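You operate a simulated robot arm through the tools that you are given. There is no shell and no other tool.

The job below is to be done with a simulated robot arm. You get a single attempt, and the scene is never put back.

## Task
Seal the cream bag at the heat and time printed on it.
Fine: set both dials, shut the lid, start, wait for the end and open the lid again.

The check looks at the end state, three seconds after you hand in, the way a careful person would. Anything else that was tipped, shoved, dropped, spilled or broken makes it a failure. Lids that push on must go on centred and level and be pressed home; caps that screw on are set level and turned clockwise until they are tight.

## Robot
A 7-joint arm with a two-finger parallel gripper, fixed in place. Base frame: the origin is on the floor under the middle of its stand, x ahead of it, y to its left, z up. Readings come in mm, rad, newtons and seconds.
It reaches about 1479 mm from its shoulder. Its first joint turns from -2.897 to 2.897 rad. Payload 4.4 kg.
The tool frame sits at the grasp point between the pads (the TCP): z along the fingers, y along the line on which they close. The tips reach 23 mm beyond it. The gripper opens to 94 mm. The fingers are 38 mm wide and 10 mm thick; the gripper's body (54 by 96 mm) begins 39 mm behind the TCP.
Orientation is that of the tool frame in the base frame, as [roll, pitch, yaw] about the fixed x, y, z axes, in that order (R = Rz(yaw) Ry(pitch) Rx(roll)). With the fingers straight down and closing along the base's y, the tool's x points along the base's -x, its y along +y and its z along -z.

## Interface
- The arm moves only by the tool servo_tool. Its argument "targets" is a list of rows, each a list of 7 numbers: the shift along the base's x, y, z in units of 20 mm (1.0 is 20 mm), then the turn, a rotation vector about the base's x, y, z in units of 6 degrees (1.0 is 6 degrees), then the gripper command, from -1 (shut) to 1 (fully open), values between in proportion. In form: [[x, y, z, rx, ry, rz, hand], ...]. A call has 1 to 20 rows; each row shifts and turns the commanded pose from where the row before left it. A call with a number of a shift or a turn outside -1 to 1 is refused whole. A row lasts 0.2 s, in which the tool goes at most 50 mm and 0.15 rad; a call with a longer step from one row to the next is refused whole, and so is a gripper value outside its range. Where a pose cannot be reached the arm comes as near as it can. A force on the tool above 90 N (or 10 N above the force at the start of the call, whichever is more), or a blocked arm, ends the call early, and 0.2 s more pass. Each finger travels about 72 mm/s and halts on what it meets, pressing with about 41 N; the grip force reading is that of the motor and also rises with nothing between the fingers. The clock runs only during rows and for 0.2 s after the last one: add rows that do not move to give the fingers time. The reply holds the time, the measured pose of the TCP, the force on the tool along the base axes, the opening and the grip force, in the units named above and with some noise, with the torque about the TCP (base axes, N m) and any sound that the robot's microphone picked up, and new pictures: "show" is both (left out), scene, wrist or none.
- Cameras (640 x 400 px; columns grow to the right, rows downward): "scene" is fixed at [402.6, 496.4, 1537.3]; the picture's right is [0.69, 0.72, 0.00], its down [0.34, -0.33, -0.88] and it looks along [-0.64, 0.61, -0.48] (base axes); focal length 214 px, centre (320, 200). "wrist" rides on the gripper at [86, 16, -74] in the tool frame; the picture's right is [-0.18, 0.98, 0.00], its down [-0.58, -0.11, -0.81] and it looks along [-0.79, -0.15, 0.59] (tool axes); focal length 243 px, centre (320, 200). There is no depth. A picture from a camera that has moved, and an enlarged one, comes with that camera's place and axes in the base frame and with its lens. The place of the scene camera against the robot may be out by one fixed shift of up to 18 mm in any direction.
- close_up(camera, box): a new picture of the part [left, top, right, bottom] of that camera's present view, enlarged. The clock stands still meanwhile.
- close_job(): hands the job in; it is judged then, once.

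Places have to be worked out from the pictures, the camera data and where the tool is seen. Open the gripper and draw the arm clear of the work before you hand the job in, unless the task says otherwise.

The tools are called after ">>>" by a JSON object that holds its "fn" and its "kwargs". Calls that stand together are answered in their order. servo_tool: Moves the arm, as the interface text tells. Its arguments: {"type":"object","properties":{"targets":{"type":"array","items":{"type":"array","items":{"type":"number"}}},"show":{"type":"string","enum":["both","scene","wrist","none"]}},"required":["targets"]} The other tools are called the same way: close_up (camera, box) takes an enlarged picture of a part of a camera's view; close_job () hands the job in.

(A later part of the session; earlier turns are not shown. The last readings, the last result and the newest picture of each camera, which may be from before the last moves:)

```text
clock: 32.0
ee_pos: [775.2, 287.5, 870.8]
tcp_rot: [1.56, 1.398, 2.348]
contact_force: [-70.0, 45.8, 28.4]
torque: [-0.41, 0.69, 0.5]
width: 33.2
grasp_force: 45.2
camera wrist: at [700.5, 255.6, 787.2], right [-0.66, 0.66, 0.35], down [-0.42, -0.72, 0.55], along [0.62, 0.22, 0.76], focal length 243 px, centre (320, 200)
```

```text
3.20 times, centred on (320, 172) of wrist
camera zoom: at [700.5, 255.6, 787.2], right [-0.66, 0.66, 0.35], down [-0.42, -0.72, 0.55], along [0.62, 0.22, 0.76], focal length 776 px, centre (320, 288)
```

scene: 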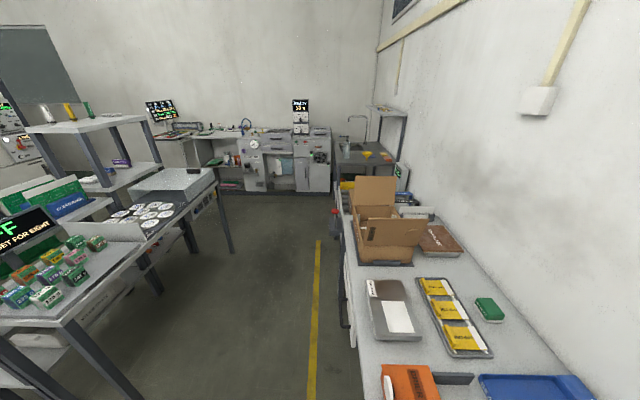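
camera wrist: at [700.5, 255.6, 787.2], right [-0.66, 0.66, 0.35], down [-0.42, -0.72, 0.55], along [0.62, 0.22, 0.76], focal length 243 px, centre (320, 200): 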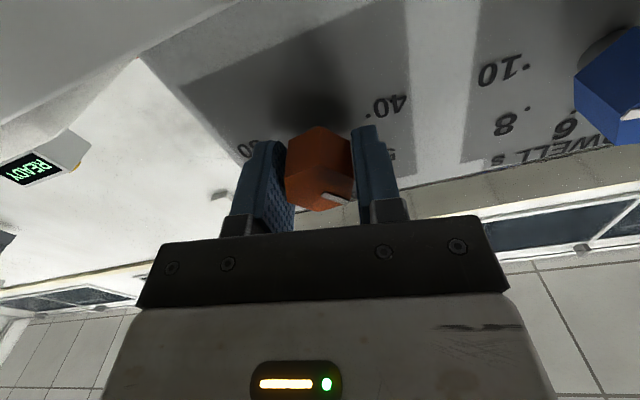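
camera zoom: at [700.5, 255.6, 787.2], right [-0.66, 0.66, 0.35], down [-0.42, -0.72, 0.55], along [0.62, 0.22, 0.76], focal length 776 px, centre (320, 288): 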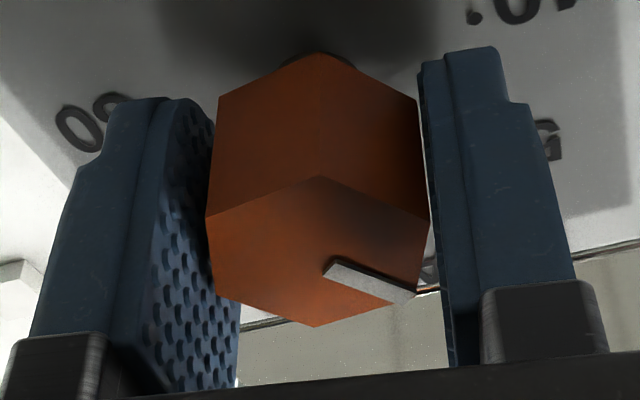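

The force rose, so it's the +u pad that presses (my read of the sides was wrong). I'll undo the nudge and go a little the other way.

>>> {"fn": "servo_tool", "kwargs": {"targets": [[-0.027, 0.027, 0, 0, 0, 0, -1], [-0.027, 0.027, 0, 0, 0, 0, -1], [-0.027, 0.027, 0, 0, 0, 0, -1], [-0.027, 0.027, 0, 0, 0, 0, -1], [0, 0, 0, 0, 0, 0, -1]], "show": "wrist"}}

>>> {"fn": "close_up", "kwargs": {"camera": "wrist", "box": [220, 110, 420, 235]}}

```text
clock: 33.2
ee_pos: [774.9, 286.9, 870.2]
tcp_rot: [1.569, 1.396, 2.353]
contact_force: [0.0, 21.2, 33.7]
torque: [0.41, -0.29, 1.05]
width: 29.4
grasp_force: 45.3
camera wrist: at [700.1, 256.1, 786.6], right [-0.66, 0.66, 0.35], down [-0.42, -0.72, 0.55], along [0.62, 0.22, 0.76], focal length 243 px, centre (320, 200)
```

wrist: 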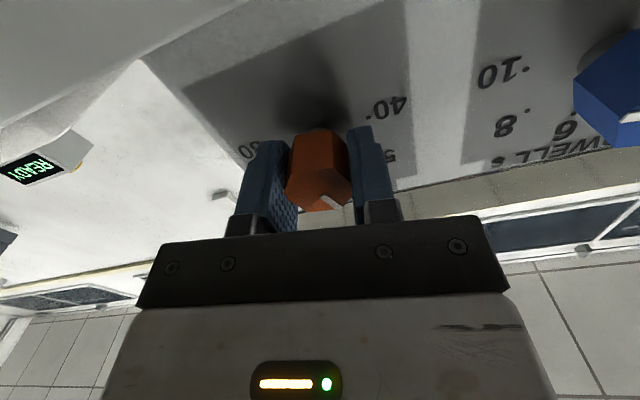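

```text
3.20 times, centred on (320, 172) of wrist
camera zoom: at [700.1, 256.1, 786.6], right [-0.66, 0.66, 0.35], down [-0.42, -0.72, 0.55], along [0.62, 0.22, 0.76], focal length 776 px, centre (320, 288)
```

zoom: 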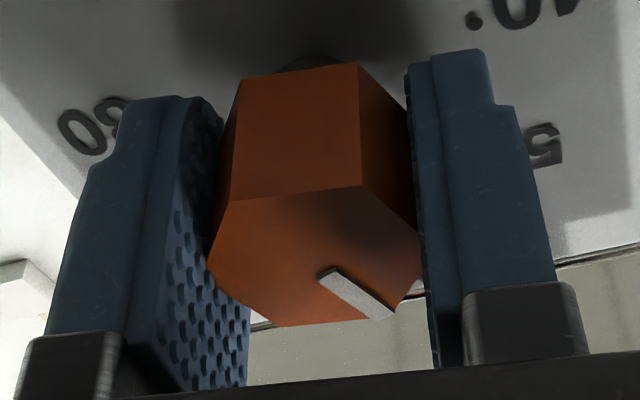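

The knob turned about 27° as the grip settled onto corners, so this grip isn't trustworthy. I'll open, back off and re-measure the knob from a clean view.

>>> {"fn": "servo_tool", "kwargs": {"targets": [[0, 0, 0, 0, 0, 0, 1], [0, 0, 0, 0, 0, 0, 1], [0, 0, 0, 0, 0, 0, 1], [0, 0, 0, 0, 0, 0, 1], [-0.431, -0.431, 0, 0, 0, 0, 1], [-0.431, -0.431, 0, 0, 0, 0, 1], [-0.431, -0.431, 0, 0, 0, 0, 1], [-0.431, -0.431, 0, 0, 0, 0, 1], [-0.431, -0.431, 0, 0, 0, 0, 1], [0, 0, 0, 0, 0, 0, 1]], "show": "wrist"}}

>>> {"fn": "close_up", "kwargs": {"camera": "wrist", "box": [260, 40, 380, 140]}}

```text
clock: 35.4
ee_pos: [732.0, 246.7, 868.5]
tcp_rot: [1.576, 1.396, 2.36]
contact_force: [0.5, 0.4, -0.5]
torque: [0.03, 0.02, -0.02]
width: 94.0
grasp_force: 0.0
camera wrist: at [655.9, 214.1, 784.9], right [-0.66, 0.66, 0.35], down [-0.42, -0.72, 0.55], along [0.62, 0.22, 0.75], focal length 243 px, centre (320, 200)
```

wrist: 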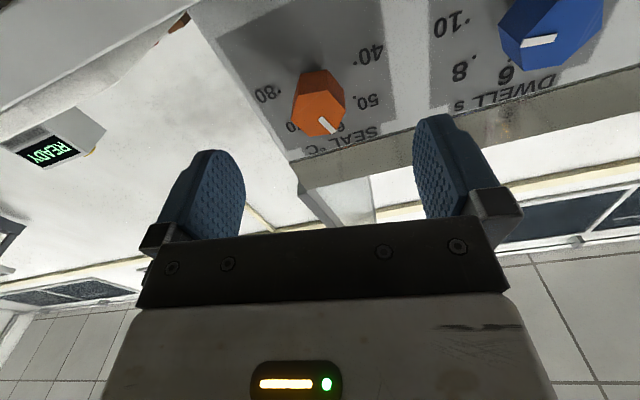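

```text
4.00 times, centred on (320, 90) of wrist
camera zoom: at [655.9, 214.1, 784.9], right [-0.66, 0.66, 0.35], down [-0.42, -0.72, 0.55], along [0.62, 0.22, 0.75], focal length 970 px, centre (320, 640)
```

zoom: 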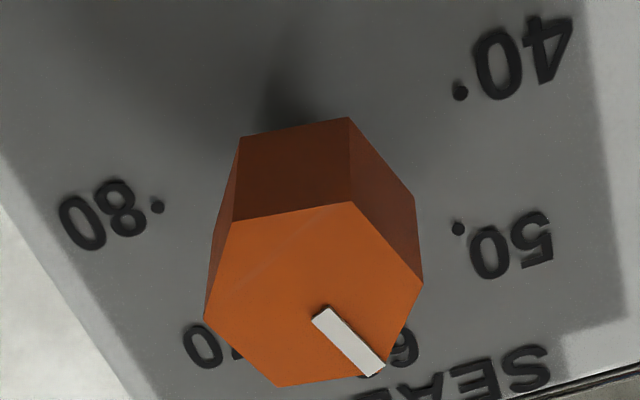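

The settled grip shows the pads lie flush when a visual corner faces them (29.4 mm wide), leaving the pointer at about -20° (56 °C). So gripping again at this roll is flush, and +20° more brings it to 60; I'll recentre by ~2 mm, advance and close.

>>> {"fn": "servo_tool", "kwargs": {"targets": [[0.067, -0.067, 0.03, 0, 0, 0, 1], [0.421, 0.421, 0, 0, 0, 0, 1], [0.421, 0.421, 0, 0, 0, 0, 1], [0.421, 0.421, 0, 0, 0, 0, 1], [0.421, 0.421, 0, 0, 0, 0, 1], [0.421, 0.421, 0, 0, 0, 0, 1], [0, 0, 0, 0, 0, 0, 1], [0, 0, 0, 0, 0, 0, -1], [0, 0, 0, 0, 0, 0, -1], [0, 0, 0, 0, 0, 0, -1], [0, 0, 0, 0, 0, 0, -1], [0, 0, 0, 0, 0, 0, -1]], "show": "wrist"}}

>>> {"fn": "close_up", "kwargs": {"camera": "wrist", "box": [220, 110, 420, 235]}}

```text
clock: 38.0
ee_pos: [774.6, 286.2, 869.3]
tcp_rot: [1.573, 1.396, 2.362]
contact_force: [-25.3, 15.8, 7.2]
torque: [0.41, -0.37, 0.01]
width: 29.4
grasp_force: 45.4
camera wrist: at [698.7, 254.5, 786.0], right [-0.66, 0.66, 0.35], down [-0.42, -0.72, 0.55], along [0.62, 0.22, 0.75], focal length 243 px, centre (320, 200)
```

wrist: 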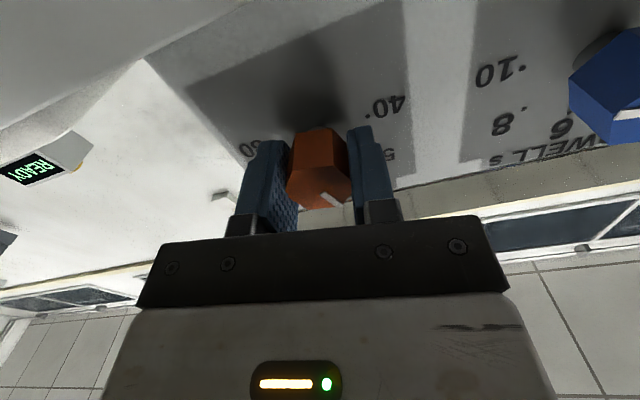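

```text
3.20 times, centred on (320, 172) of wrist
camera zoom: at [698.7, 254.5, 786.0], right [-0.66, 0.66, 0.35], down [-0.42, -0.72, 0.55], along [0.62, 0.22, 0.75], focal length 776 px, centre (320, 288)
```

zoom: 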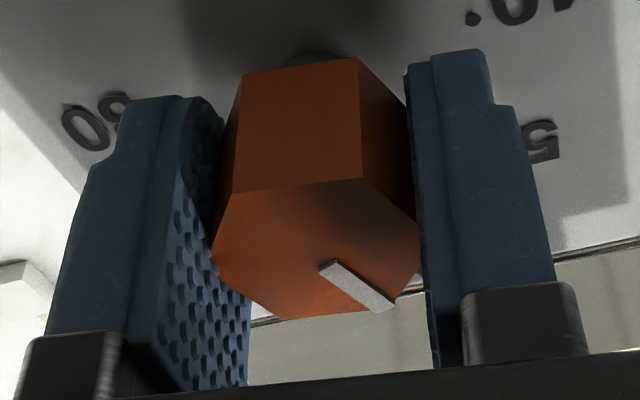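

Flush grip at 29.4 mm again. I'll turn the knob clockwise by 20° in four steps with a tiny recentring, and hold.

>>> {"fn": "servo_tool", "kwargs": {"targets": [[-0.018, 0.018, 0, 0.589, 0.589, 0, -1], [0, 0, 0, 0.589, 0.589, 0, -1], [0, 0, 0, 0.589, 0.589, 0, -1], [0, 0, 0, 0.589, 0.589, 0, -1], [0, 0, 0, 0, 0, 0, -1], [0, 0, 0, 0, 0, 0, -1]], "show": "wrist"}}

```text
clock: 39.4
ee_pos: [774.6, 284.8, 870.1]
tcp_rot: [1.573, 1.048, 2.358]
contact_force: [-8.6, -9.1, 8.2]
torque: [-0.37, 0.43, 0.27]
width: 29.3
grasp_force: 45.0
camera wrist: at [680.4, 272.9, 801.4], right [-0.54, 0.54, 0.65], down [-0.3, -0.84, 0.45], along [0.79, 0.05, 0.61], focal length 243 px, centre (320, 200)
```

wrist: 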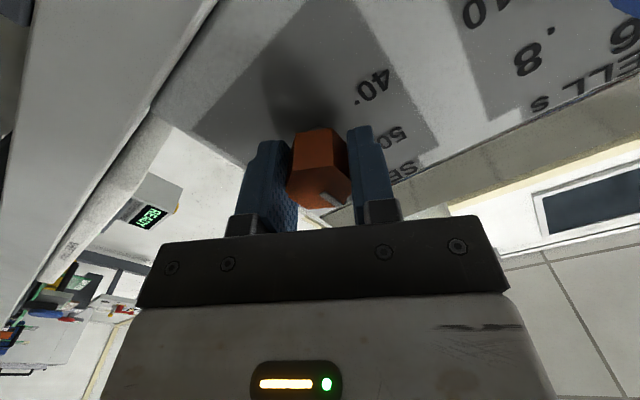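

The hand reached the 30° roll that should put the pointer at 60. I'll open, back straight off and check the pointer.

>>> {"fn": "servo_tool", "kwargs": {"targets": [[0, 0, 0, 0, 0, 0, 1], [0, 0, 0, 0, 0, 0, 1], [0, 0, 0, 0, 0, 0, 1], [0, 0, 0, 0, 0, 0, 1], [-0.431, -0.431, 0, 0, 0, 0, 1], [-0.431, -0.431, 0, 0, 0, 0, 1], [-0.431, -0.431, 0, 0, 0, 0, 1], [-0.431, -0.431, 0, 0, 0, 0, 1], [-0.431, -0.431, 0, 0, 0, 0, 1], [0, 0, 0, 0, 0, 0, 1]], "show": "wrist"}}

>>> {"fn": "close_up", "kwargs": {"camera": "wrist", "box": [240, 40, 400, 160]}}

```text
clock: 41.6
ee_pos: [732.1, 242.4, 868.6]
tcp_rot: [1.574, 1.046, 2.356]
contact_force: [0.0, 0.3, 0.4]
torque: [0.01, -0.01, 0.01]
width: 94.0
grasp_force: 0.1
camera wrist: at [637.1, 230.4, 801.2], right [-0.54, 0.54, 0.65], down [-0.3, -0.84, 0.45], along [0.79, 0.05, 0.61], focal length 243 px, centre (320, 200)
```

wrist: 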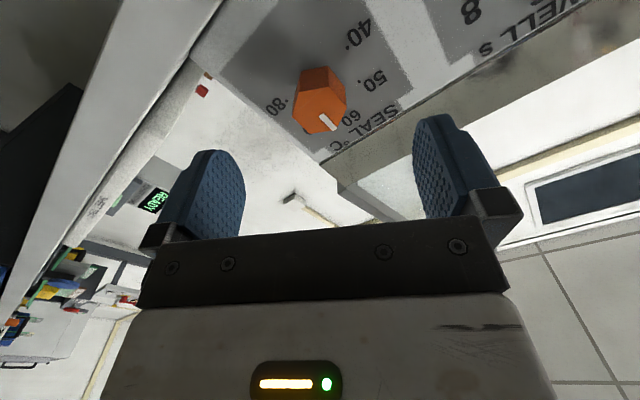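

```text
3.33 times, centred on (320, 100) of wrist
camera zoom: at [637.1, 230.4, 801.2], right [-0.54, 0.54, 0.65], down [-0.3, -0.84, 0.45], along [0.79, 0.05, 0.61], focal length 809 px, centre (320, 533)
```

zoom: 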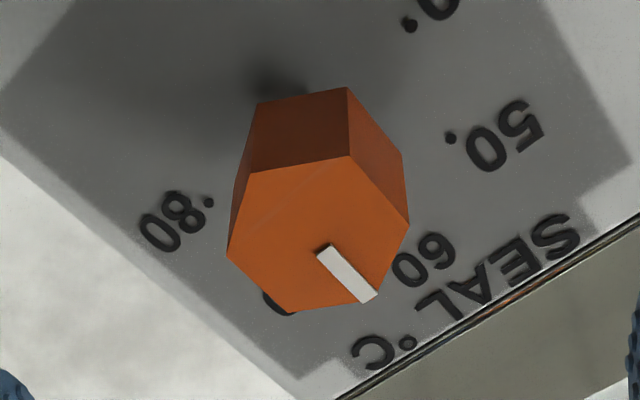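

The pointer now aims at 60. Next I'll shift to the blue knob (u≈-225) and roll to +68°, which should be flush with its flats at the pointer's 10 position.

>>> {"fn": "servo_tool", "kwargs": {"targets": [[-0.613, 0.613, 0, 0.64, 0.64, 0, 1], [-0.613, 0.613, 0, 0.64, 0.64, 0, 1], [-0.613, 0.613, 0, 0.64, 0.64, 0, 1], [-0.613, 0.613, 0, 0.64, 0.64, 0, 1], [-0.613, 0.613, 0, 0.64, 0.64, 0, 1], [-0.613, 0.613, 0, 0.64, 0.64, 0, 1], [-0.613, 0.613, 0, 0.64, 0.64, 0, 1], [0, 0, 0, 0, 0, 0, 1]], "show": "wrist"}}

>>> {"fn": "close_up", "kwargs": {"camera": "wrist", "box": [240, 40, 400, 160]}}

```text
clock: 43.4
ee_pos: [645.7, 328.9, 870.7]
tcp_rot: [1.571, 0.383, 2.357]
contact_force: [-0.3, -0.1, 0.2]
torque: [0.05, 0.01, 0.04]
width: 94.0
grasp_force: 0.2
camera wrist: at [530.2, 336.9, 851.0], right [-0.14, 0.14, 0.98], down [-0.16, -0.98, 0.12], along [0.98, -0.14, 0.16], focal length 243 px, centre (320, 200)
```

wrist: 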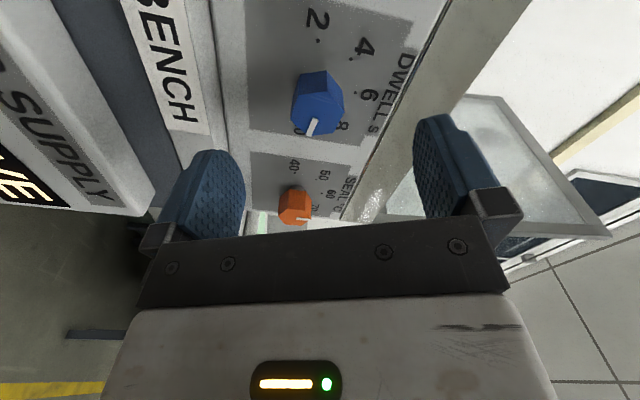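

```text
3.33 times, centred on (320, 100) of wrist
camera zoom: at [530.2, 336.9, 851.0], right [-0.14, 0.14, 0.98], down [-0.16, -0.98, 0.12], along [0.98, -0.14, 0.16], focal length 809 px, centre (320, 533)
```

zoom: 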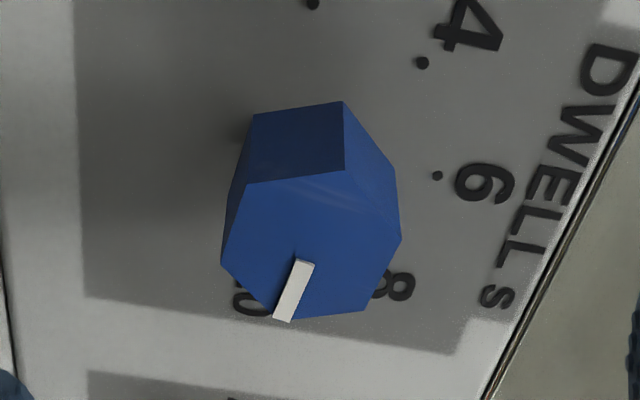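

The blue knob's centre is about 2.5 mm off the tool axis; pointer at 100° (10 s). I'll correct that, roll 2° more, advance and grip.

>>> {"fn": "servo_tool", "kwargs": {"targets": [[0.09, -0.09, -0.088, 0.236, 0.236, 0, 1], [0.43, 0.43, 0, 0, 0, 0, 1], [0.43, 0.43, 0, 0, 0, 0, 1], [0.43, 0.43, 0, 0, 0, 0, 1], [0.43, 0.43, 0, 0, 0, 0, 1], [0.43, 0.43, 0, 0, 0, 0, 1], [0, 0, 0, 0, 0, 0, 1], [0, 0, 0, 0, 0, 0, -1], [0, 0, 0, 0, 0, 0, -1], [0, 0, 0, 0, 0, 0, -1], [0, 0, 0, 0, 0, 0, -1], [0, 0, 0, 0, 0, 0, -1]], "show": "wrist"}}

>>> {"fn": "close_up", "kwargs": {"camera": "wrist", "box": [220, 110, 420, 235]}}

```text
clock: 46.0
ee_pos: [689.1, 370.7, 869.3]
tcp_rot: [1.571, 0.351, 2.359]
contact_force: [-1.9, 3.4, 3.1]
torque: [-0.04, 0.07, -0.15]
width: 29.4
grasp_force: 45.1
camera wrist: at [575.0, 378.8, 852.6], right [-0.12, 0.12, 0.99], down [-0.16, -0.98, 0.1], along [0.98, -0.14, 0.13], focal length 243 px, centre (320, 200)
```

wrist: 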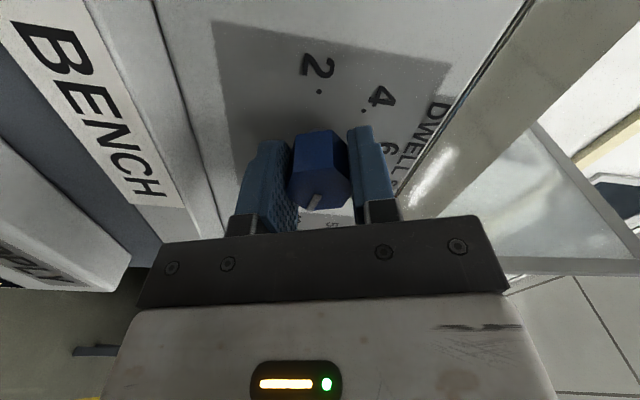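

```text
3.20 times, centred on (320, 172) of wrist
camera zoom: at [575.0, 378.8, 852.6], right [-0.12, 0.12, 0.99], down [-0.16, -0.98, 0.1], along [0.98, -0.14, 0.13], focal length 776 px, centre (320, 288)
```

zoom: 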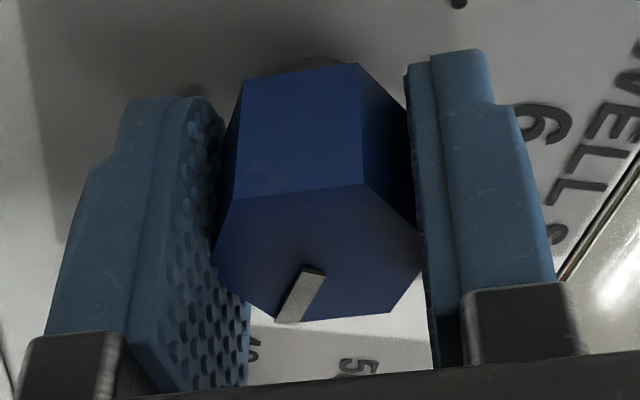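

A clean flush grip with near-zero side force. I'll turn the knob anticlockwise by 75° in 13 steps, keeping the grip.

>>> {"fn": "servo_tool", "kwargs": {"targets": [[0, 0, 0, -0.68, -0.68, 0, -1], [0, 0, 0, -0.68, -0.68, 0, -1], [0, 0, 0, -0.68, -0.68, 0, -1], [0, 0, 0, -0.68, -0.68, 0, -1], [0, 0, 0, -0.68, -0.68, 0, -1], [0, 0, 0, -0.68, -0.68, 0, -1], [0, 0, 0, -0.68, -0.68, 0, -1], [0, 0, 0, -0.68, -0.68, 0, -1], [0, 0, 0, -0.68, -0.68, 0, -1], [0, 0, 0, -0.68, -0.68, 0, -1], [0, 0, 0, -0.68, -0.68, 0, -1], [0, 0, 0, -0.68, -0.68, 0, -1], [0, 0, 0, -0.68, -0.68, 0, -1], [0, 0, 0, 0, 0, 0, -1]], "show": "wrist"}}

```text
clock: 49.0
ee_pos: [690.1, 371.9, 867.3]
tcp_rot: [-1.588, 1.482, -0.802]
contact_force: [-34.3, 54.1, 13.2]
torque: [0.71, -0.75, 0.09]
width: 29.3
grasp_force: 45.0
camera wrist: at [630.0, 324.2, 778.8], right [-0.7, 0.7, 0.1], down [-0.53, -0.61, 0.59], along [0.47, 0.36, 0.8], focal length 243 px, centre (320, 200)
```

wrist: 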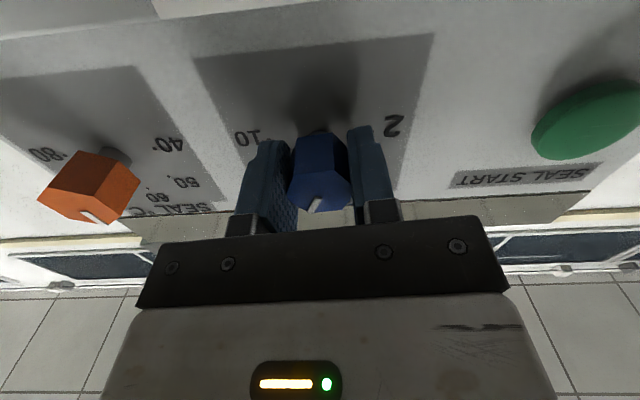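

The knob turned; a 60 N side load has built up from a ~1 mm centring error. I'll open, roll back +60° around the knob with open fingers, recentre slightly and grip again.

>>> {"fn": "servo_tool", "kwargs": {"targets": [[0, 0, 0, 0, 0, 0, 1], [0, 0, 0, 0, 0, 0, 1], [0, 0, 0, 0, 0, 0, 1], [-0.025, 0.025, 0.025, 0, 0, 0, 1], [0, 0, 0, 0.7071, 0.7071, 0, 1], [0, 0, 0, 0.7071, 0.7071, 0, 1], [0, 0, 0, 0.7071, 0.7071, 0, 1], [0, 0, 0, 0.7071, 0.7071, 0, 1], [0, 0, 0, 0.7071, 0.7071, 0, 1], [0, 0, 0, 0.7071, 0.7071, 0, 1], [0, 0, 0, 0.7071, 0.7071, 0, 1], [0, 0, 0, 0.7071, 0.7071, 0, 1], [0, 0, 0, 0.7071, 0.7071, 0, 1], [0, 0, 0, 0.7071, 0.7071, 0, 1], [0, 0, 0, 0, 0, 0, 1]], "show": "wrist"}}

>>> {"fn": "close_up", "kwargs": {"camera": "wrist", "box": [220, 90, 420, 235]}}

```text
clock: 52.2
ee_pos: [689.8, 371.5, 869.4]
tcp_rot: [1.571, 0.611, 2.358]
contact_force: [0.0, 0.4, -0.9]
torque: [-0.02, 0.02, 0.0]
width: 93.9
grasp_force: 0.1
camera wrist: at [579.4, 374.3, 830.8], right [-0.29, 0.29, 0.91], down [-0.19, -0.95, 0.24], along [0.94, -0.1, 0.33], focal length 243 px, centre (320, 200)
```

wrist: 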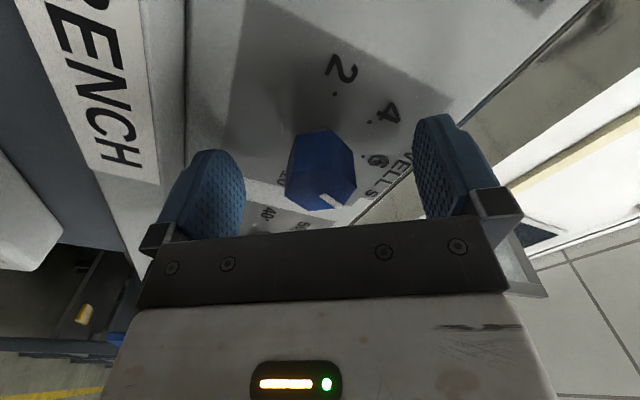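

```text
2.76 times, centred on (320, 162) of wrist
camera zoom: at [579.4, 374.3, 830.8], right [-0.29, 0.29, 0.91], down [-0.19, -0.95, 0.24], along [0.94, -0.1, 0.33], focal length 669 px, centre (320, 303)
```

zoom: 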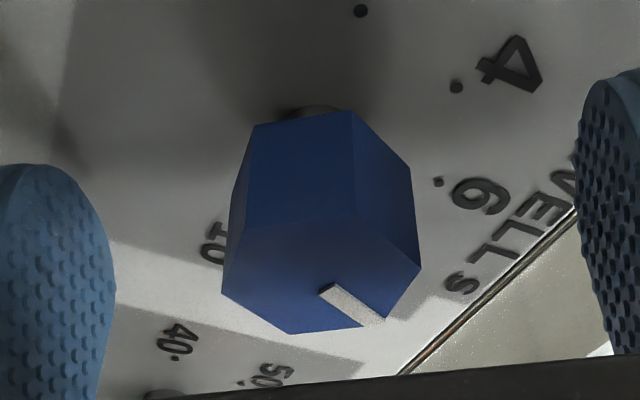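

The knob is centred within about 1 mm and the pads face its flats. I'll grip and turn another 75° anticlockwise.

>>> {"fn": "servo_tool", "kwargs": {"targets": [[0, 0, 0, 0, 0, 0, -1], [0, 0, 0, 0, 0, 0, -1], [0, 0, 0, 0, 0, 0, -1], [0, 0, 0, 0, 0, 0, -1], [0, 0, 0, 0, 0, 0, -1]], "show": "wrist"}}

```text
clock: 53.4
ee_pos: [689.1, 370.4, 868.4]
tcp_rot: [1.572, 0.614, 2.359]
contact_force: [1.1, 0.3, -1.0]
torque: [0.08, -0.05, -0.06]
width: 29.3
grasp_force: 45.2
camera wrist: at [579.5, 374.3, 830.7], right [-0.29, 0.29, 0.91], down [-0.19, -0.95, 0.25], along [0.94, -0.1, 0.33], focal length 243 px, centre (320, 200)
```

wrist: 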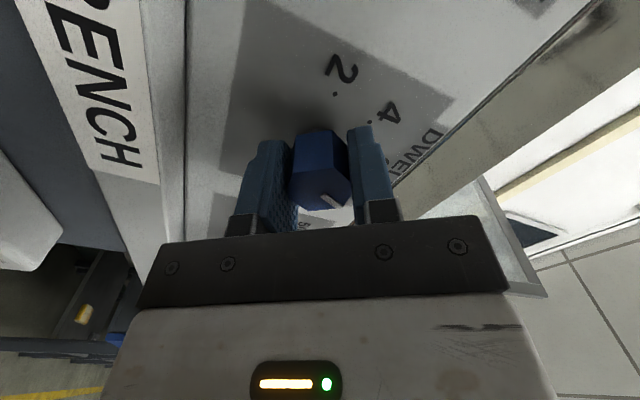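

>>> {"fn": "servo_tool", "kwargs": {"targets": [[-0.012, 0.012, 0, -0.68, -0.68, 0, -1], [-0.012, 0.012, 0, -0.68, -0.68, 0, -1], [-0.012, 0.012, 0, -0.68, -0.68, 0, -1], [0, 0, 0, -0.68, -0.68, 0, -1], [0, 0, 0, -0.68, -0.68, 0, -1], [0, 0, 0, -0.68, -0.68, 0, -1], [0, 0, 0, -0.68, -0.68, 0, -1], [0, 0, 0, -0.68, -0.68, 0, -1], [0, 0, 0, -0.68, -0.68, 0, -1], [0, 0, 0, -0.68, -0.68, 0, -1], [0, 0, 0, -0.68, -0.68, 0, -1], [0, 0, 0, -0.68, -0.68, 0, -1], [0, 0, 0, -0.68, -0.68, 0, -1], [0, 0, 0, 0, 0, 0, -1]], "show": "wrist"}}

```text
clock: 55.9
ee_pos: [695.3, 373.3, 821.8]
tcp_rot: [-2.005, 1.434, -1.208]
contact_force: [-101.1, -72.1, 56.6]
torque: [1.92, -2.57, 0.6]
width: 0.0
grasp_force: 42.6
out of reach, approached as far as the arm can: row 12
stopped in row 12: the force on the tool passed its limit at 240 N (the readings are from after the stop); the commanded pose is now the measured one
camera wrist: at [635.0, 320.4, 736.7], right [-0.71, 0.7, 0.06], down [-0.51, -0.58, 0.64], along [0.48, 0.42, 0.77], focal length 243 px, centre (320, 200)
```

wrist: 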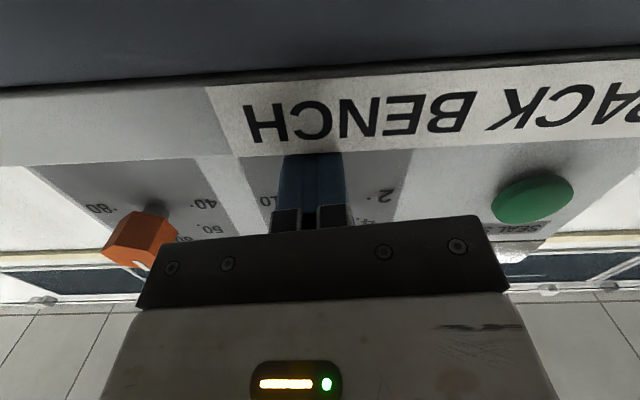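

The arm hit a joint limit at row 12 and slid off the knob, ending below it with the fingers shut and pressing on the panel. I'll back straight out at once and look at what state the knob is in.

>>> {"fn": "servo_tool", "kwargs": {"targets": [[-0.2, -0.2, 0, 0, 0, 0, -1], [-0.4, -0.4, 0, 0, 0, 0, -1], [-0.43, -0.43, 0, 0, 0, 0, -1], [-0.43, -0.43, 0, 0, 0, 0, -1], [-0.43, -0.43, 0, 0, 0, 0, -1], [-0.43, -0.43, 0, 0, 0, 0, -1], [0, 0, 0, 0, 0, 0, -1]], "show": "wrist"}}

```text
clock: 57.5
ee_pos: [651.5, 328.2, 819.6]
tcp_rot: [-2.028, 1.433, -1.234]
contact_force: [0.1, -0.4, 0.3]
torque: [-0.03, -0.02, 0.01]
width: 0.0
grasp_force: 42.5
camera wrist: at [589.8, 274.6, 735.3], right [-0.71, 0.7, 0.06], down [-0.51, -0.57, 0.64], along [0.48, 0.42, 0.77], focal length 243 px, centre (320, 200)
```

wrist: 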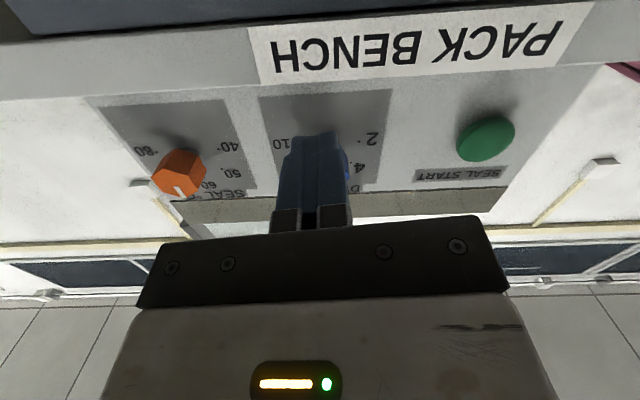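

Clear of the panel with no force. I'll open the fingers and rise back to the knob height to see it.

>>> {"fn": "servo_tool", "kwargs": {"targets": [[0, 0, 0, 0, 0, 0, 1], [0, 0, 1, 0, 0, 0, 1], [0, 0, 1, 0, 0, 0, 1], [0, 0, 0.5, 0, 0, 0, 1], [0, 0, 0, 0, 0, 0, 1], [0, 0, 0, 0, 0, 0, 1]], "show": "wrist"}}

>>> {"fn": "close_up", "kwargs": {"camera": "wrist", "box": [230, 40, 410, 170]}}

>>> {"fn": "close_up", "kwargs": {"camera": "wrist", "box": [90, 60, 270, 190]}}

```text
clock: 58.9
ee_pos: [650.8, 327.9, 870.4]
tcp_rot: [-2.029, 1.432, -1.232]
contact_force: [0.4, -0.2, 0.0]
torque: [0.0, -0.01, 0.02]
width: 94.0
grasp_force: 0.0
camera wrist: at [589.8, 275.1, 785.6], right [-0.71, 0.7, 0.06], down [-0.51, -0.57, 0.64], along [0.48, 0.42, 0.77], focal length 243 px, centre (320, 200)
```

wrist: 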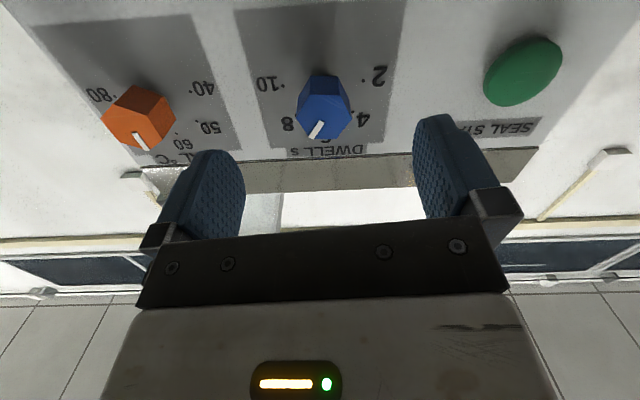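

```text
3.08 times, centred on (320, 105) of wrist
camera zoom: at [589.8, 275.1, 785.6], right [-0.71, 0.7, 0.06], down [-0.51, -0.57, 0.64], along [0.48, 0.42, 0.77], focal length 746 px, centre (320, 492)
```

zoom: 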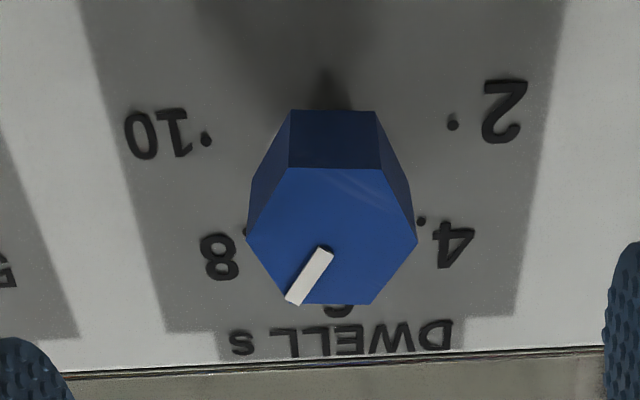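

```text
3.08 times, centred on (180, 125) of wrist
camera zoom: at [589.8, 275.1, 785.6], right [-0.71, 0.7, 0.06], down [-0.51, -0.57, 0.64], along [0.48, 0.42, 0.77], focal length 746 px, centre (751, 431)
```

zoom: 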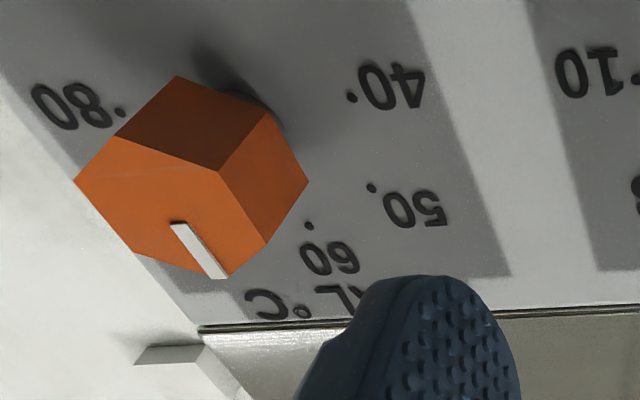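

Both knobs are intact; orange still at 60, blue pointer now at about +28° (≈7 s). The wrist's roll limit is near -10°, so I'll work in the +10…+70° range: roll to +58° here in free space and take out the small droop.

>>> {"fn": "servo_tool", "kwargs": {"targets": [[0, 0, 0, 0.6966, 0.6966, 0, 1], [0, 0, 0, 0.6966, 0.6966, 0, 1], [0, 0, 0, 0.6966, 0.6966, 0, 1], [0, 0, 0, 0.412, -0.412, 0, 1], [0, 0, 0, 0.6966, 0.6966, 0, 1], [0, 0, 0, 0.6966, 0.6966, 0, 1], [0, 0, 0, 0.6966, 0.6966, 0, 1], [0, 0, 0, 0.6966, 0.6966, 0, 1], [0, 0, 0, 0.6966, 0.6966, 0, 1], [0, 0, 0, 0.6966, 0.6966, 0, 1], [0, 0, 0, 0.6966, 0.6966, 0, 1], [0, 0, 0, 0.6966, 0.6966, 0, 1], [0, 0, 0, 0, 0, 0, 1]], "show": "wrist"}}

>>> {"fn": "close_up", "kwargs": {"camera": "wrist", "box": [240, 40, 400, 160]}}

```text
clock: 61.7
ee_pos: [650.6, 327.8, 869.3]
tcp_rot: [1.544, 0.559, 2.355]
contact_force: [-0.1, 0.2, 0.0]
torque: [0.01, -0.02, -0.04]
width: 94.1
grasp_force: 0.0
camera wrist: at [539.5, 331.9, 834.6], right [-0.28, 0.24, 0.93], down [-0.17, -0.97, 0.2], along [0.95, -0.1, 0.31], focal length 243 px, centre (320, 200)
```

wrist: 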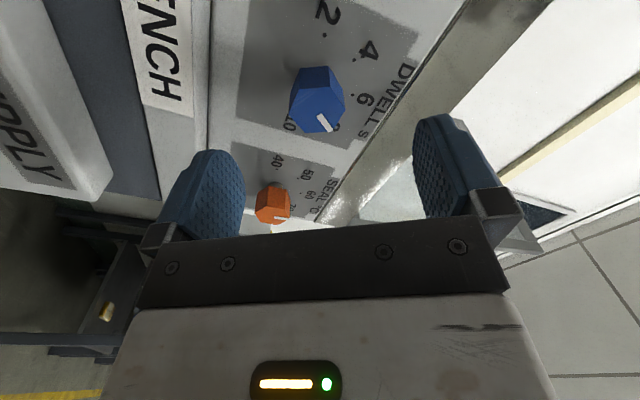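

```text
3.33 times, centred on (320, 100) of wrist
camera zoom: at [539.5, 331.9, 834.6], right [-0.28, 0.24, 0.93], down [-0.17, -0.97, 0.2], along [0.95, -0.1, 0.31], focal length 809 px, centre (320, 533)
```

zoom: 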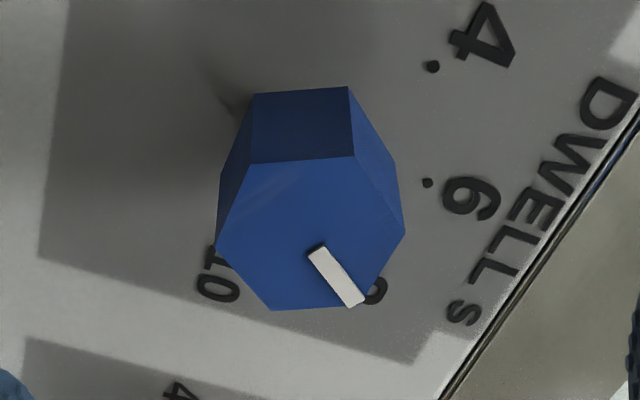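

Orientation is off by about 1° each way; I'll correct that, recentre 3 mm, advance and grip at this roll.

>>> {"fn": "servo_tool", "kwargs": {"targets": [[-0.117, 0.117, -0.01, -0.153, 0.153, -0.127, 1], [0.4115, 0.4115, 0, 0, 0, 0, 1], [0.4115, 0.4115, 0, 0, 0, 0, 1], [0.4115, 0.4115, 0, 0, 0, 0, 1], [0.4115, 0.4115, 0, 0, 0, 0, 1], [0.4115, 0.4115, 0, 0, 0, 0, 1], [0, 0, 0, 0, 0, 0, 1], [0, 0, 0, 0, 0, 0, -1], [0, 0, 0, 0, 0, 0, -1], [0, 0, 0, 0, 0, 0, -1], [0, 0, 0, 0, 0, 0, -1], [0, 0, 0, 0, 0, 0, -1]], "show": "wrist"}}

>>> {"fn": "close_up", "kwargs": {"camera": "wrist", "box": [220, 110, 420, 235]}}

```text
clock: 64.3
ee_pos: [689.1, 371.1, 868.9]
tcp_rot: [1.571, 0.56, 2.357]
contact_force: [15.4, -12.3, -26.2]
torque: [0.48, -0.52, -0.72]
width: 29.4
grasp_force: 45.4
camera wrist: at [577.8, 376.1, 834.7], right [-0.26, 0.26, 0.93], down [-0.18, -0.96, 0.22], along [0.95, -0.11, 0.29], focal length 243 px, centre (320, 200)
```

wrist: 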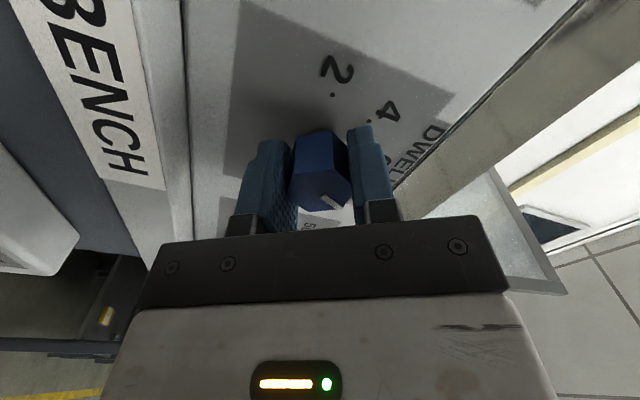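

```text
3.20 times, centred on (320, 172) of wrist
camera zoom: at [577.8, 376.1, 834.7], right [-0.26, 0.26, 0.93], down [-0.18, -0.96, 0.22], along [0.95, -0.11, 0.29], focal length 776 px, centre (320, 288)
```

zoom: 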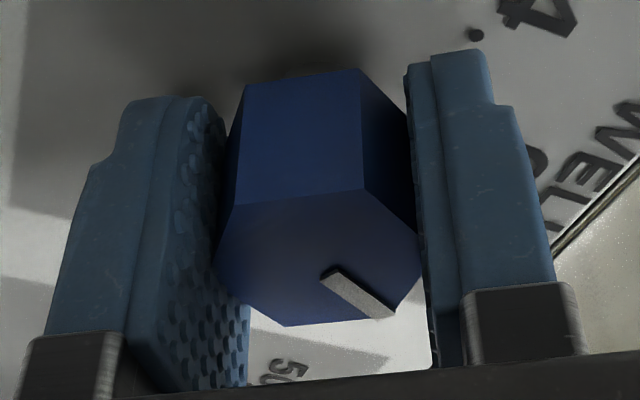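

Flush grip. I'll turn anticlockwise 48°, ending near +10° roll, well inside the wrist's range.

>>> {"fn": "servo_tool", "kwargs": {"targets": [[0.011, -0.011, -0.02, -0.7071, -0.7071, 0, -1], [0, 0, 0, -0.7071, -0.7071, 0, -1], [0, 0, 0, -0.7071, -0.7071, 0, -1], [0, 0, 0, -0.7071, -0.7071, 0, -1], [0, 0, 0, -0.7071, -0.7071, 0, -1], [0, 0, 0, -0.7071, -0.7071, 0, -1], [0, 0, 0, -0.7071, -0.7071, 0, -1], [0, 0, 0, -0.7071, -0.7071, 0, -1], [0, 0, 0, 0, 0, 0, -1]], "show": "wrist"}}

```text
clock: 66.3
ee_pos: [690.8, 371.9, 868.6]
tcp_rot: [1.577, 1.397, 2.362]
contact_force: [-8.5, -15.0, -30.8]
torque: [-0.27, 0.28, -0.45]
width: 29.2
grasp_force: 45.0
camera wrist: at [614.1, 339.9, 784.8], right [-0.66, 0.66, 0.35], down [-0.42, -0.72, 0.56], along [0.62, 0.22, 0.75], focal length 243 px, centre (320, 200)
```

wrist: 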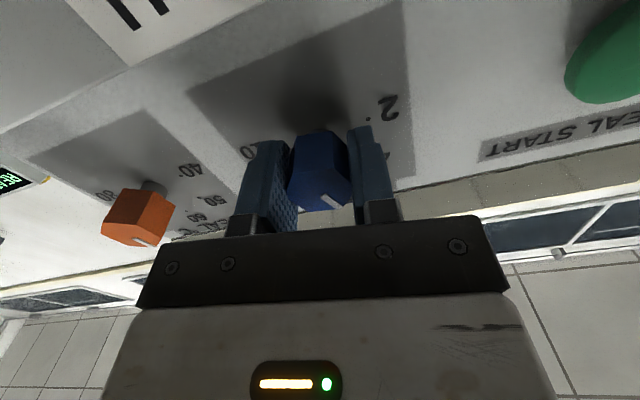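

Now the pointer should be at -20°. I'll open, roll +60° around the knob with open fingers, and grip again at +70°.

>>> {"fn": "servo_tool", "kwargs": {"targets": [[0, 0, 0, 0, 0, 0, 1], [0, 0, 0, 0, 0, 0, 1], [0, 0, 0, 0, 0, 0, 1], [0, 0, 0, 0.7071, 0.7071, 0, 1], [0, 0, 0, 0.7071, 0.7071, 0, 1], [0, 0, 0, 0.7071, 0.7071, 0, 1], [0, 0, 0, 0.7071, 0.7071, 0, 1], [0, 0, 0, 0.7071, 0.7071, 0, 1], [0, 0, 0, 0.7071, 0.7071, 0, 1], [0, 0, 0, 0.7071, 0.7071, 0, 1], [0, 0, 0, 0.7071, 0.7071, 0, 1], [0, 0, 0, 0.7071, 0.7071, 0, 1], [0, 0, 0, 0.7071, 0.7071, 0, 1], [0, 0, 0, 0, 0, 0, 1], [0, 0, 0, 0, 0, 0, -1], [0, 0, 0, 0, 0, 0, -1], [0, 0, 0, 0, 0, 0, -1], [0, 0, 0, 0, 0, 0, -1], [0, 0, 0, 0, 0, 0, -1]], "show": "wrist"}}

>>> {"fn": "close_up", "kwargs": {"camera": "wrist", "box": [220, 110, 420, 235]}}

```text
clock: 70.3
ee_pos: [690.0, 370.6, 868.9]
tcp_rot: [1.572, 0.351, 2.356]
contact_force: [13.4, -3.4, -22.4]
torque: [0.18, -0.16, -0.57]
width: 29.5
grasp_force: 44.4
camera wrist: at [574.6, 379.2, 852.5], right [-0.12, 0.12, 0.99], down [-0.16, -0.98, 0.1], along [0.98, -0.14, 0.13], focal length 243 px, centre (320, 200)
```

wrist: 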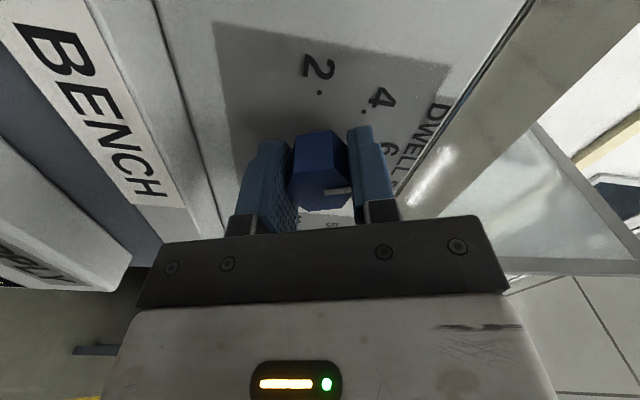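

```text
3.20 times, centred on (320, 172) of wrist
camera zoom: at [574.6, 379.2, 852.5], right [-0.12, 0.12, 0.99], down [-0.16, -0.98, 0.1], along [0.98, -0.14, 0.13], focal length 776 px, centre (320, 288)
```

zoom: 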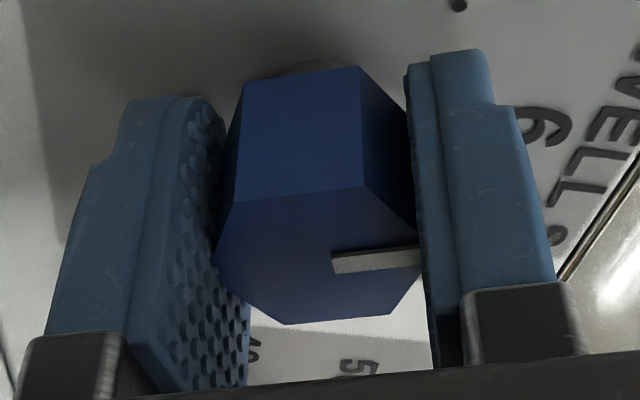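

The pointer lies along the closing axis at -20° as expected. I'll turn the last 30° anticlockwise to -50° (4 s), then open and back off.

>>> {"fn": "servo_tool", "kwargs": {"targets": [[0, 0, -0.01, -0.7071, -0.7071, 0, -1], [0, 0, 0, -0.7071, -0.7071, 0, -1], [0, 0, 0, -0.7071, -0.7071, 0, -1], [0, 0, 0, -0.7071, -0.7071, 0, -1], [0, 0, 0, -0.7071, -0.7071, 0, -1], [0, 0, 0, 0, 0, 0, -1], [0, 0, 0, 0, 0, 0, -1]], "show": "wrist"}}

```text
clock: 71.9
ee_pos: [689.5, 370.4, 868.1]
tcp_rot: [1.572, 0.872, 2.359]
contact_force: [16.5, -13.1, -26.5]
torque: [0.58, -0.6, -0.68]
width: 29.1
grasp_force: 44.9
camera wrist: at [587.9, 365.9, 811.1], right [-0.45, 0.45, 0.77], down [-0.25, -0.89, 0.38], along [0.86, -0.02, 0.51], focal length 243 px, centre (320, 200)
```

wrist: 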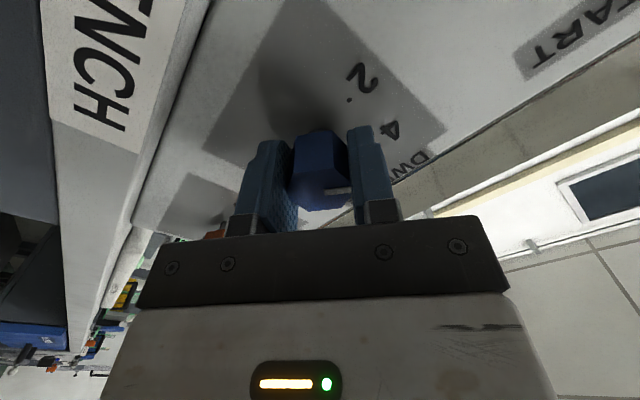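

>>> {"fn": "servo_tool", "kwargs": {"targets": [[0, 0, 0, 0, 0, 0, 1], [0, 0, 0, 0, 0, 0, 1], [0, 0, 0, 0, 0, 0, 1], [0, 0, 0, 0, 0, 0, 1], [-0.431, -0.431, 0, 0, 0, 0, 1], [-0.431, -0.431, 0, 0, 0, 0, 1], [-0.431, -0.431, 0, 0, 0, 0, 1], [-0.431, -0.431, 0, 0, 0, 0, 1], [-0.431, -0.431, 0, 0, 0, 0, 1], [-0.431, -0.431, 0, 0, 0, 0, 1], [0, 0, 0, -0.7071, -0.7071, 0, 1], [0, 0, 0, -0.7071, -0.7071, 0, 1], [0, 0, 0, -0.7071, -0.7071, 0, 1], [0, 0, 0, -0.7071, -0.7071, 0, 1], [0, 0, 0, -0.7071, -0.7071, 0, 1], [0, 0, 0, 0, 0, 0, 1]], "show": "wrist"}}

>>> {"fn": "close_up", "kwargs": {"camera": "wrist", "box": [140, 20, 400, 180]}}

```text
clock: 75.3
ee_pos: [638.0, 319.0, 869.0]
tcp_rot: [1.57, 1.4, 2.359]
contact_force: [0.8, -0.2, 0.3]
torque: [-0.02, -0.01, 0.03]
width: 94.0
grasp_force: 0.1
camera wrist: at [562.6, 288.5, 785.3], right [-0.66, 0.66, 0.35], down [-0.42, -0.72, 0.55], along [0.62, 0.22, 0.76], focal length 243 px, centre (320, 200)
```

wrist: 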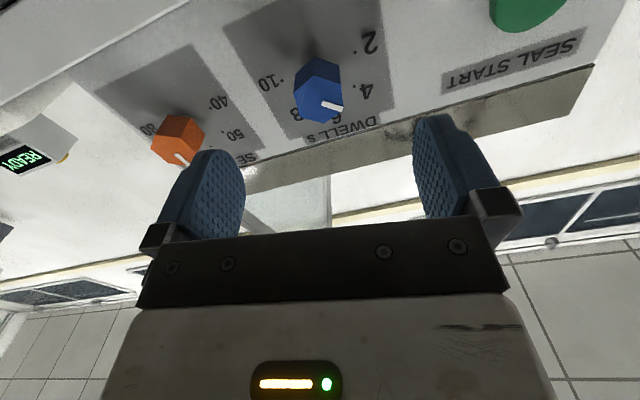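

```text
2.46 times, centred on (270, 100) of wrist
camera zoom: at [562.6, 288.5, 785.3], right [-0.66, 0.66, 0.35], down [-0.42, -0.72, 0.55], along [0.62, 0.22, 0.76], focal length 597 px, centre (443, 446)
```

zoom: 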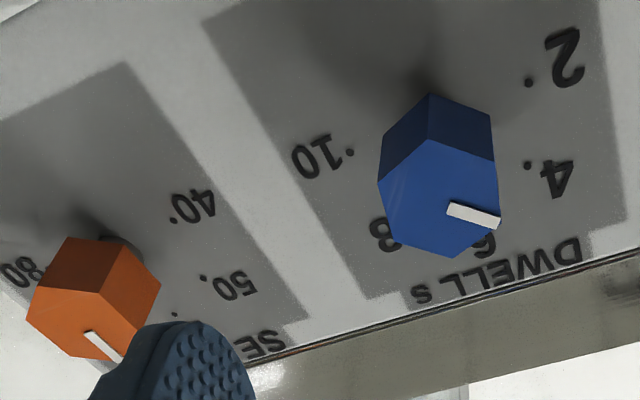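

Both pointers look right from below. I'll return the hand to pointing down in front of the panel for a square check of both dials.

>>> {"fn": "servo_tool", "kwargs": {"targets": [[-0.2, -0.2, 0.2, -0.589, -0.589, 0, 1], [-0.2, -0.2, 0.2, -0.589, -0.589, 0, 1], [-0.069, -0.34, 0.51, -0.7071, 0.7071, 0, 1], [-0.069, -0.34, 0.51, -0.7071, 0.7071, 0, 1], [-0.069, -0.34, 0.51, -0.7071, 0.7071, 0, 1], [-0.069, -0.34, 0.51, -0.7071, 0.7071, 0, 1], [-0.069, -0.34, 0.51, -0.7071, 0.7071, 0, 1], [-0.069, -0.34, 0.51, -0.7071, 0.7071, 0, 1], [-0.069, -0.34, 0.51, -0.7071, 0.7071, 0, 1], [-0.069, -0.34, 0.51, -0.7071, 0.7071, 0, 1], [-0.069, -0.34, 0.51, -0.7071, 0.7071, 0, 1], [-0.069, -0.34, 0.51, -0.7071, 0.7071, 0, 1], [-0.069, -0.34, 0.51, -0.7071, 0.7071, 0, 1], [-0.069, -0.34, 0.51, -0.7071, 0.7071, 0, 1], [-0.069, -0.34, 0.51, -0.7071, 0.7071, 0, 1], [-0.069, -0.34, 0.51, -0.7071, 0.7071, 0, 1], [-0.069, -0.34, 0.51, -0.7071, 0.7071, 0, 1], [0, 0, 0, 0, 0, 0.9, 1], [0, 0, 0, 0, 0, 0.9, 1], [0, 0, 0, 0, 0, 0, 1]], "show": "wrist"}}

>>> {"fn": "close_up", "kwargs": {"camera": "wrist", "box": [240, 130, 420, 235]}}

```text
clock: 79.5
ee_pos: [608.8, 209.2, 1030.3]
tcp_rot: [3.14, 0.0, -2.167]
contact_force: [0.5, -0.2, -0.4]
torque: [0.03, -0.01, 0.02]
width: 94.1
grasp_force: 0.0
camera wrist: at [546.1, 146.6, 1103.4], right [-0.71, 0.7, 0.0], down [0.42, 0.42, 0.81], along [0.57, 0.57, -0.59], focal length 243 px, centre (320, 200)
```

wrist: 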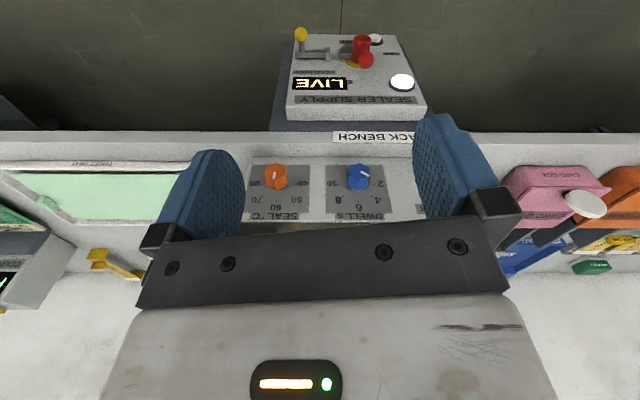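

```text
3.56 times, centred on (330, 182) of wrist
camera zoom: at [546.1, 146.6, 1103.4], right [-0.71, 0.7, 0.0], down [0.42, 0.42, 0.81], along [0.57, 0.57, -0.59], focal length 863 px, centre (284, 262)
```

zoom: 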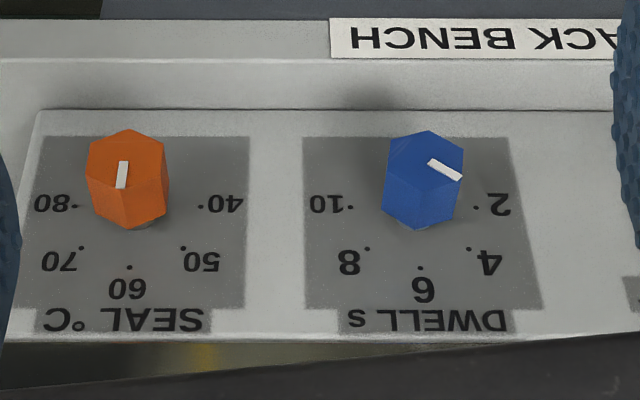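

>>> {"fn": "close_up", "kwargs": {"camera": "wrist", "box": [245, 155, 315, 215]}}

>>> {"fn": "close_up", "kwargs": {"camera": "wrist", "box": [325, 155, 395, 215]}}

```text
6.67 times, centred on (280, 185) of wrist
camera zoom: at [546.1, 146.6, 1103.4], right [-0.71, 0.7, 0.0], down [0.42, 0.42, 0.81], along [0.57, 0.57, -0.59], focal length 1618 px, centre (587, 300)
```

zoom: 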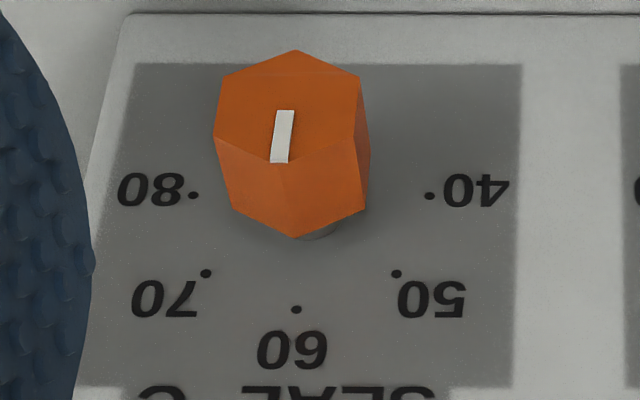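

```text
6.67 times, centred on (360, 185) of wrist
camera zoom: at [546.1, 146.6, 1103.4], right [-0.71, 0.7, 0.0], down [0.42, 0.42, 0.81], along [0.57, 0.57, -0.59], focal length 1618 px, centre (53, 300)
```

zoom: 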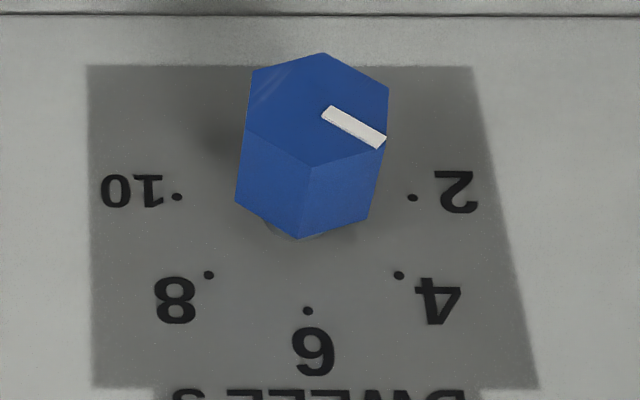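

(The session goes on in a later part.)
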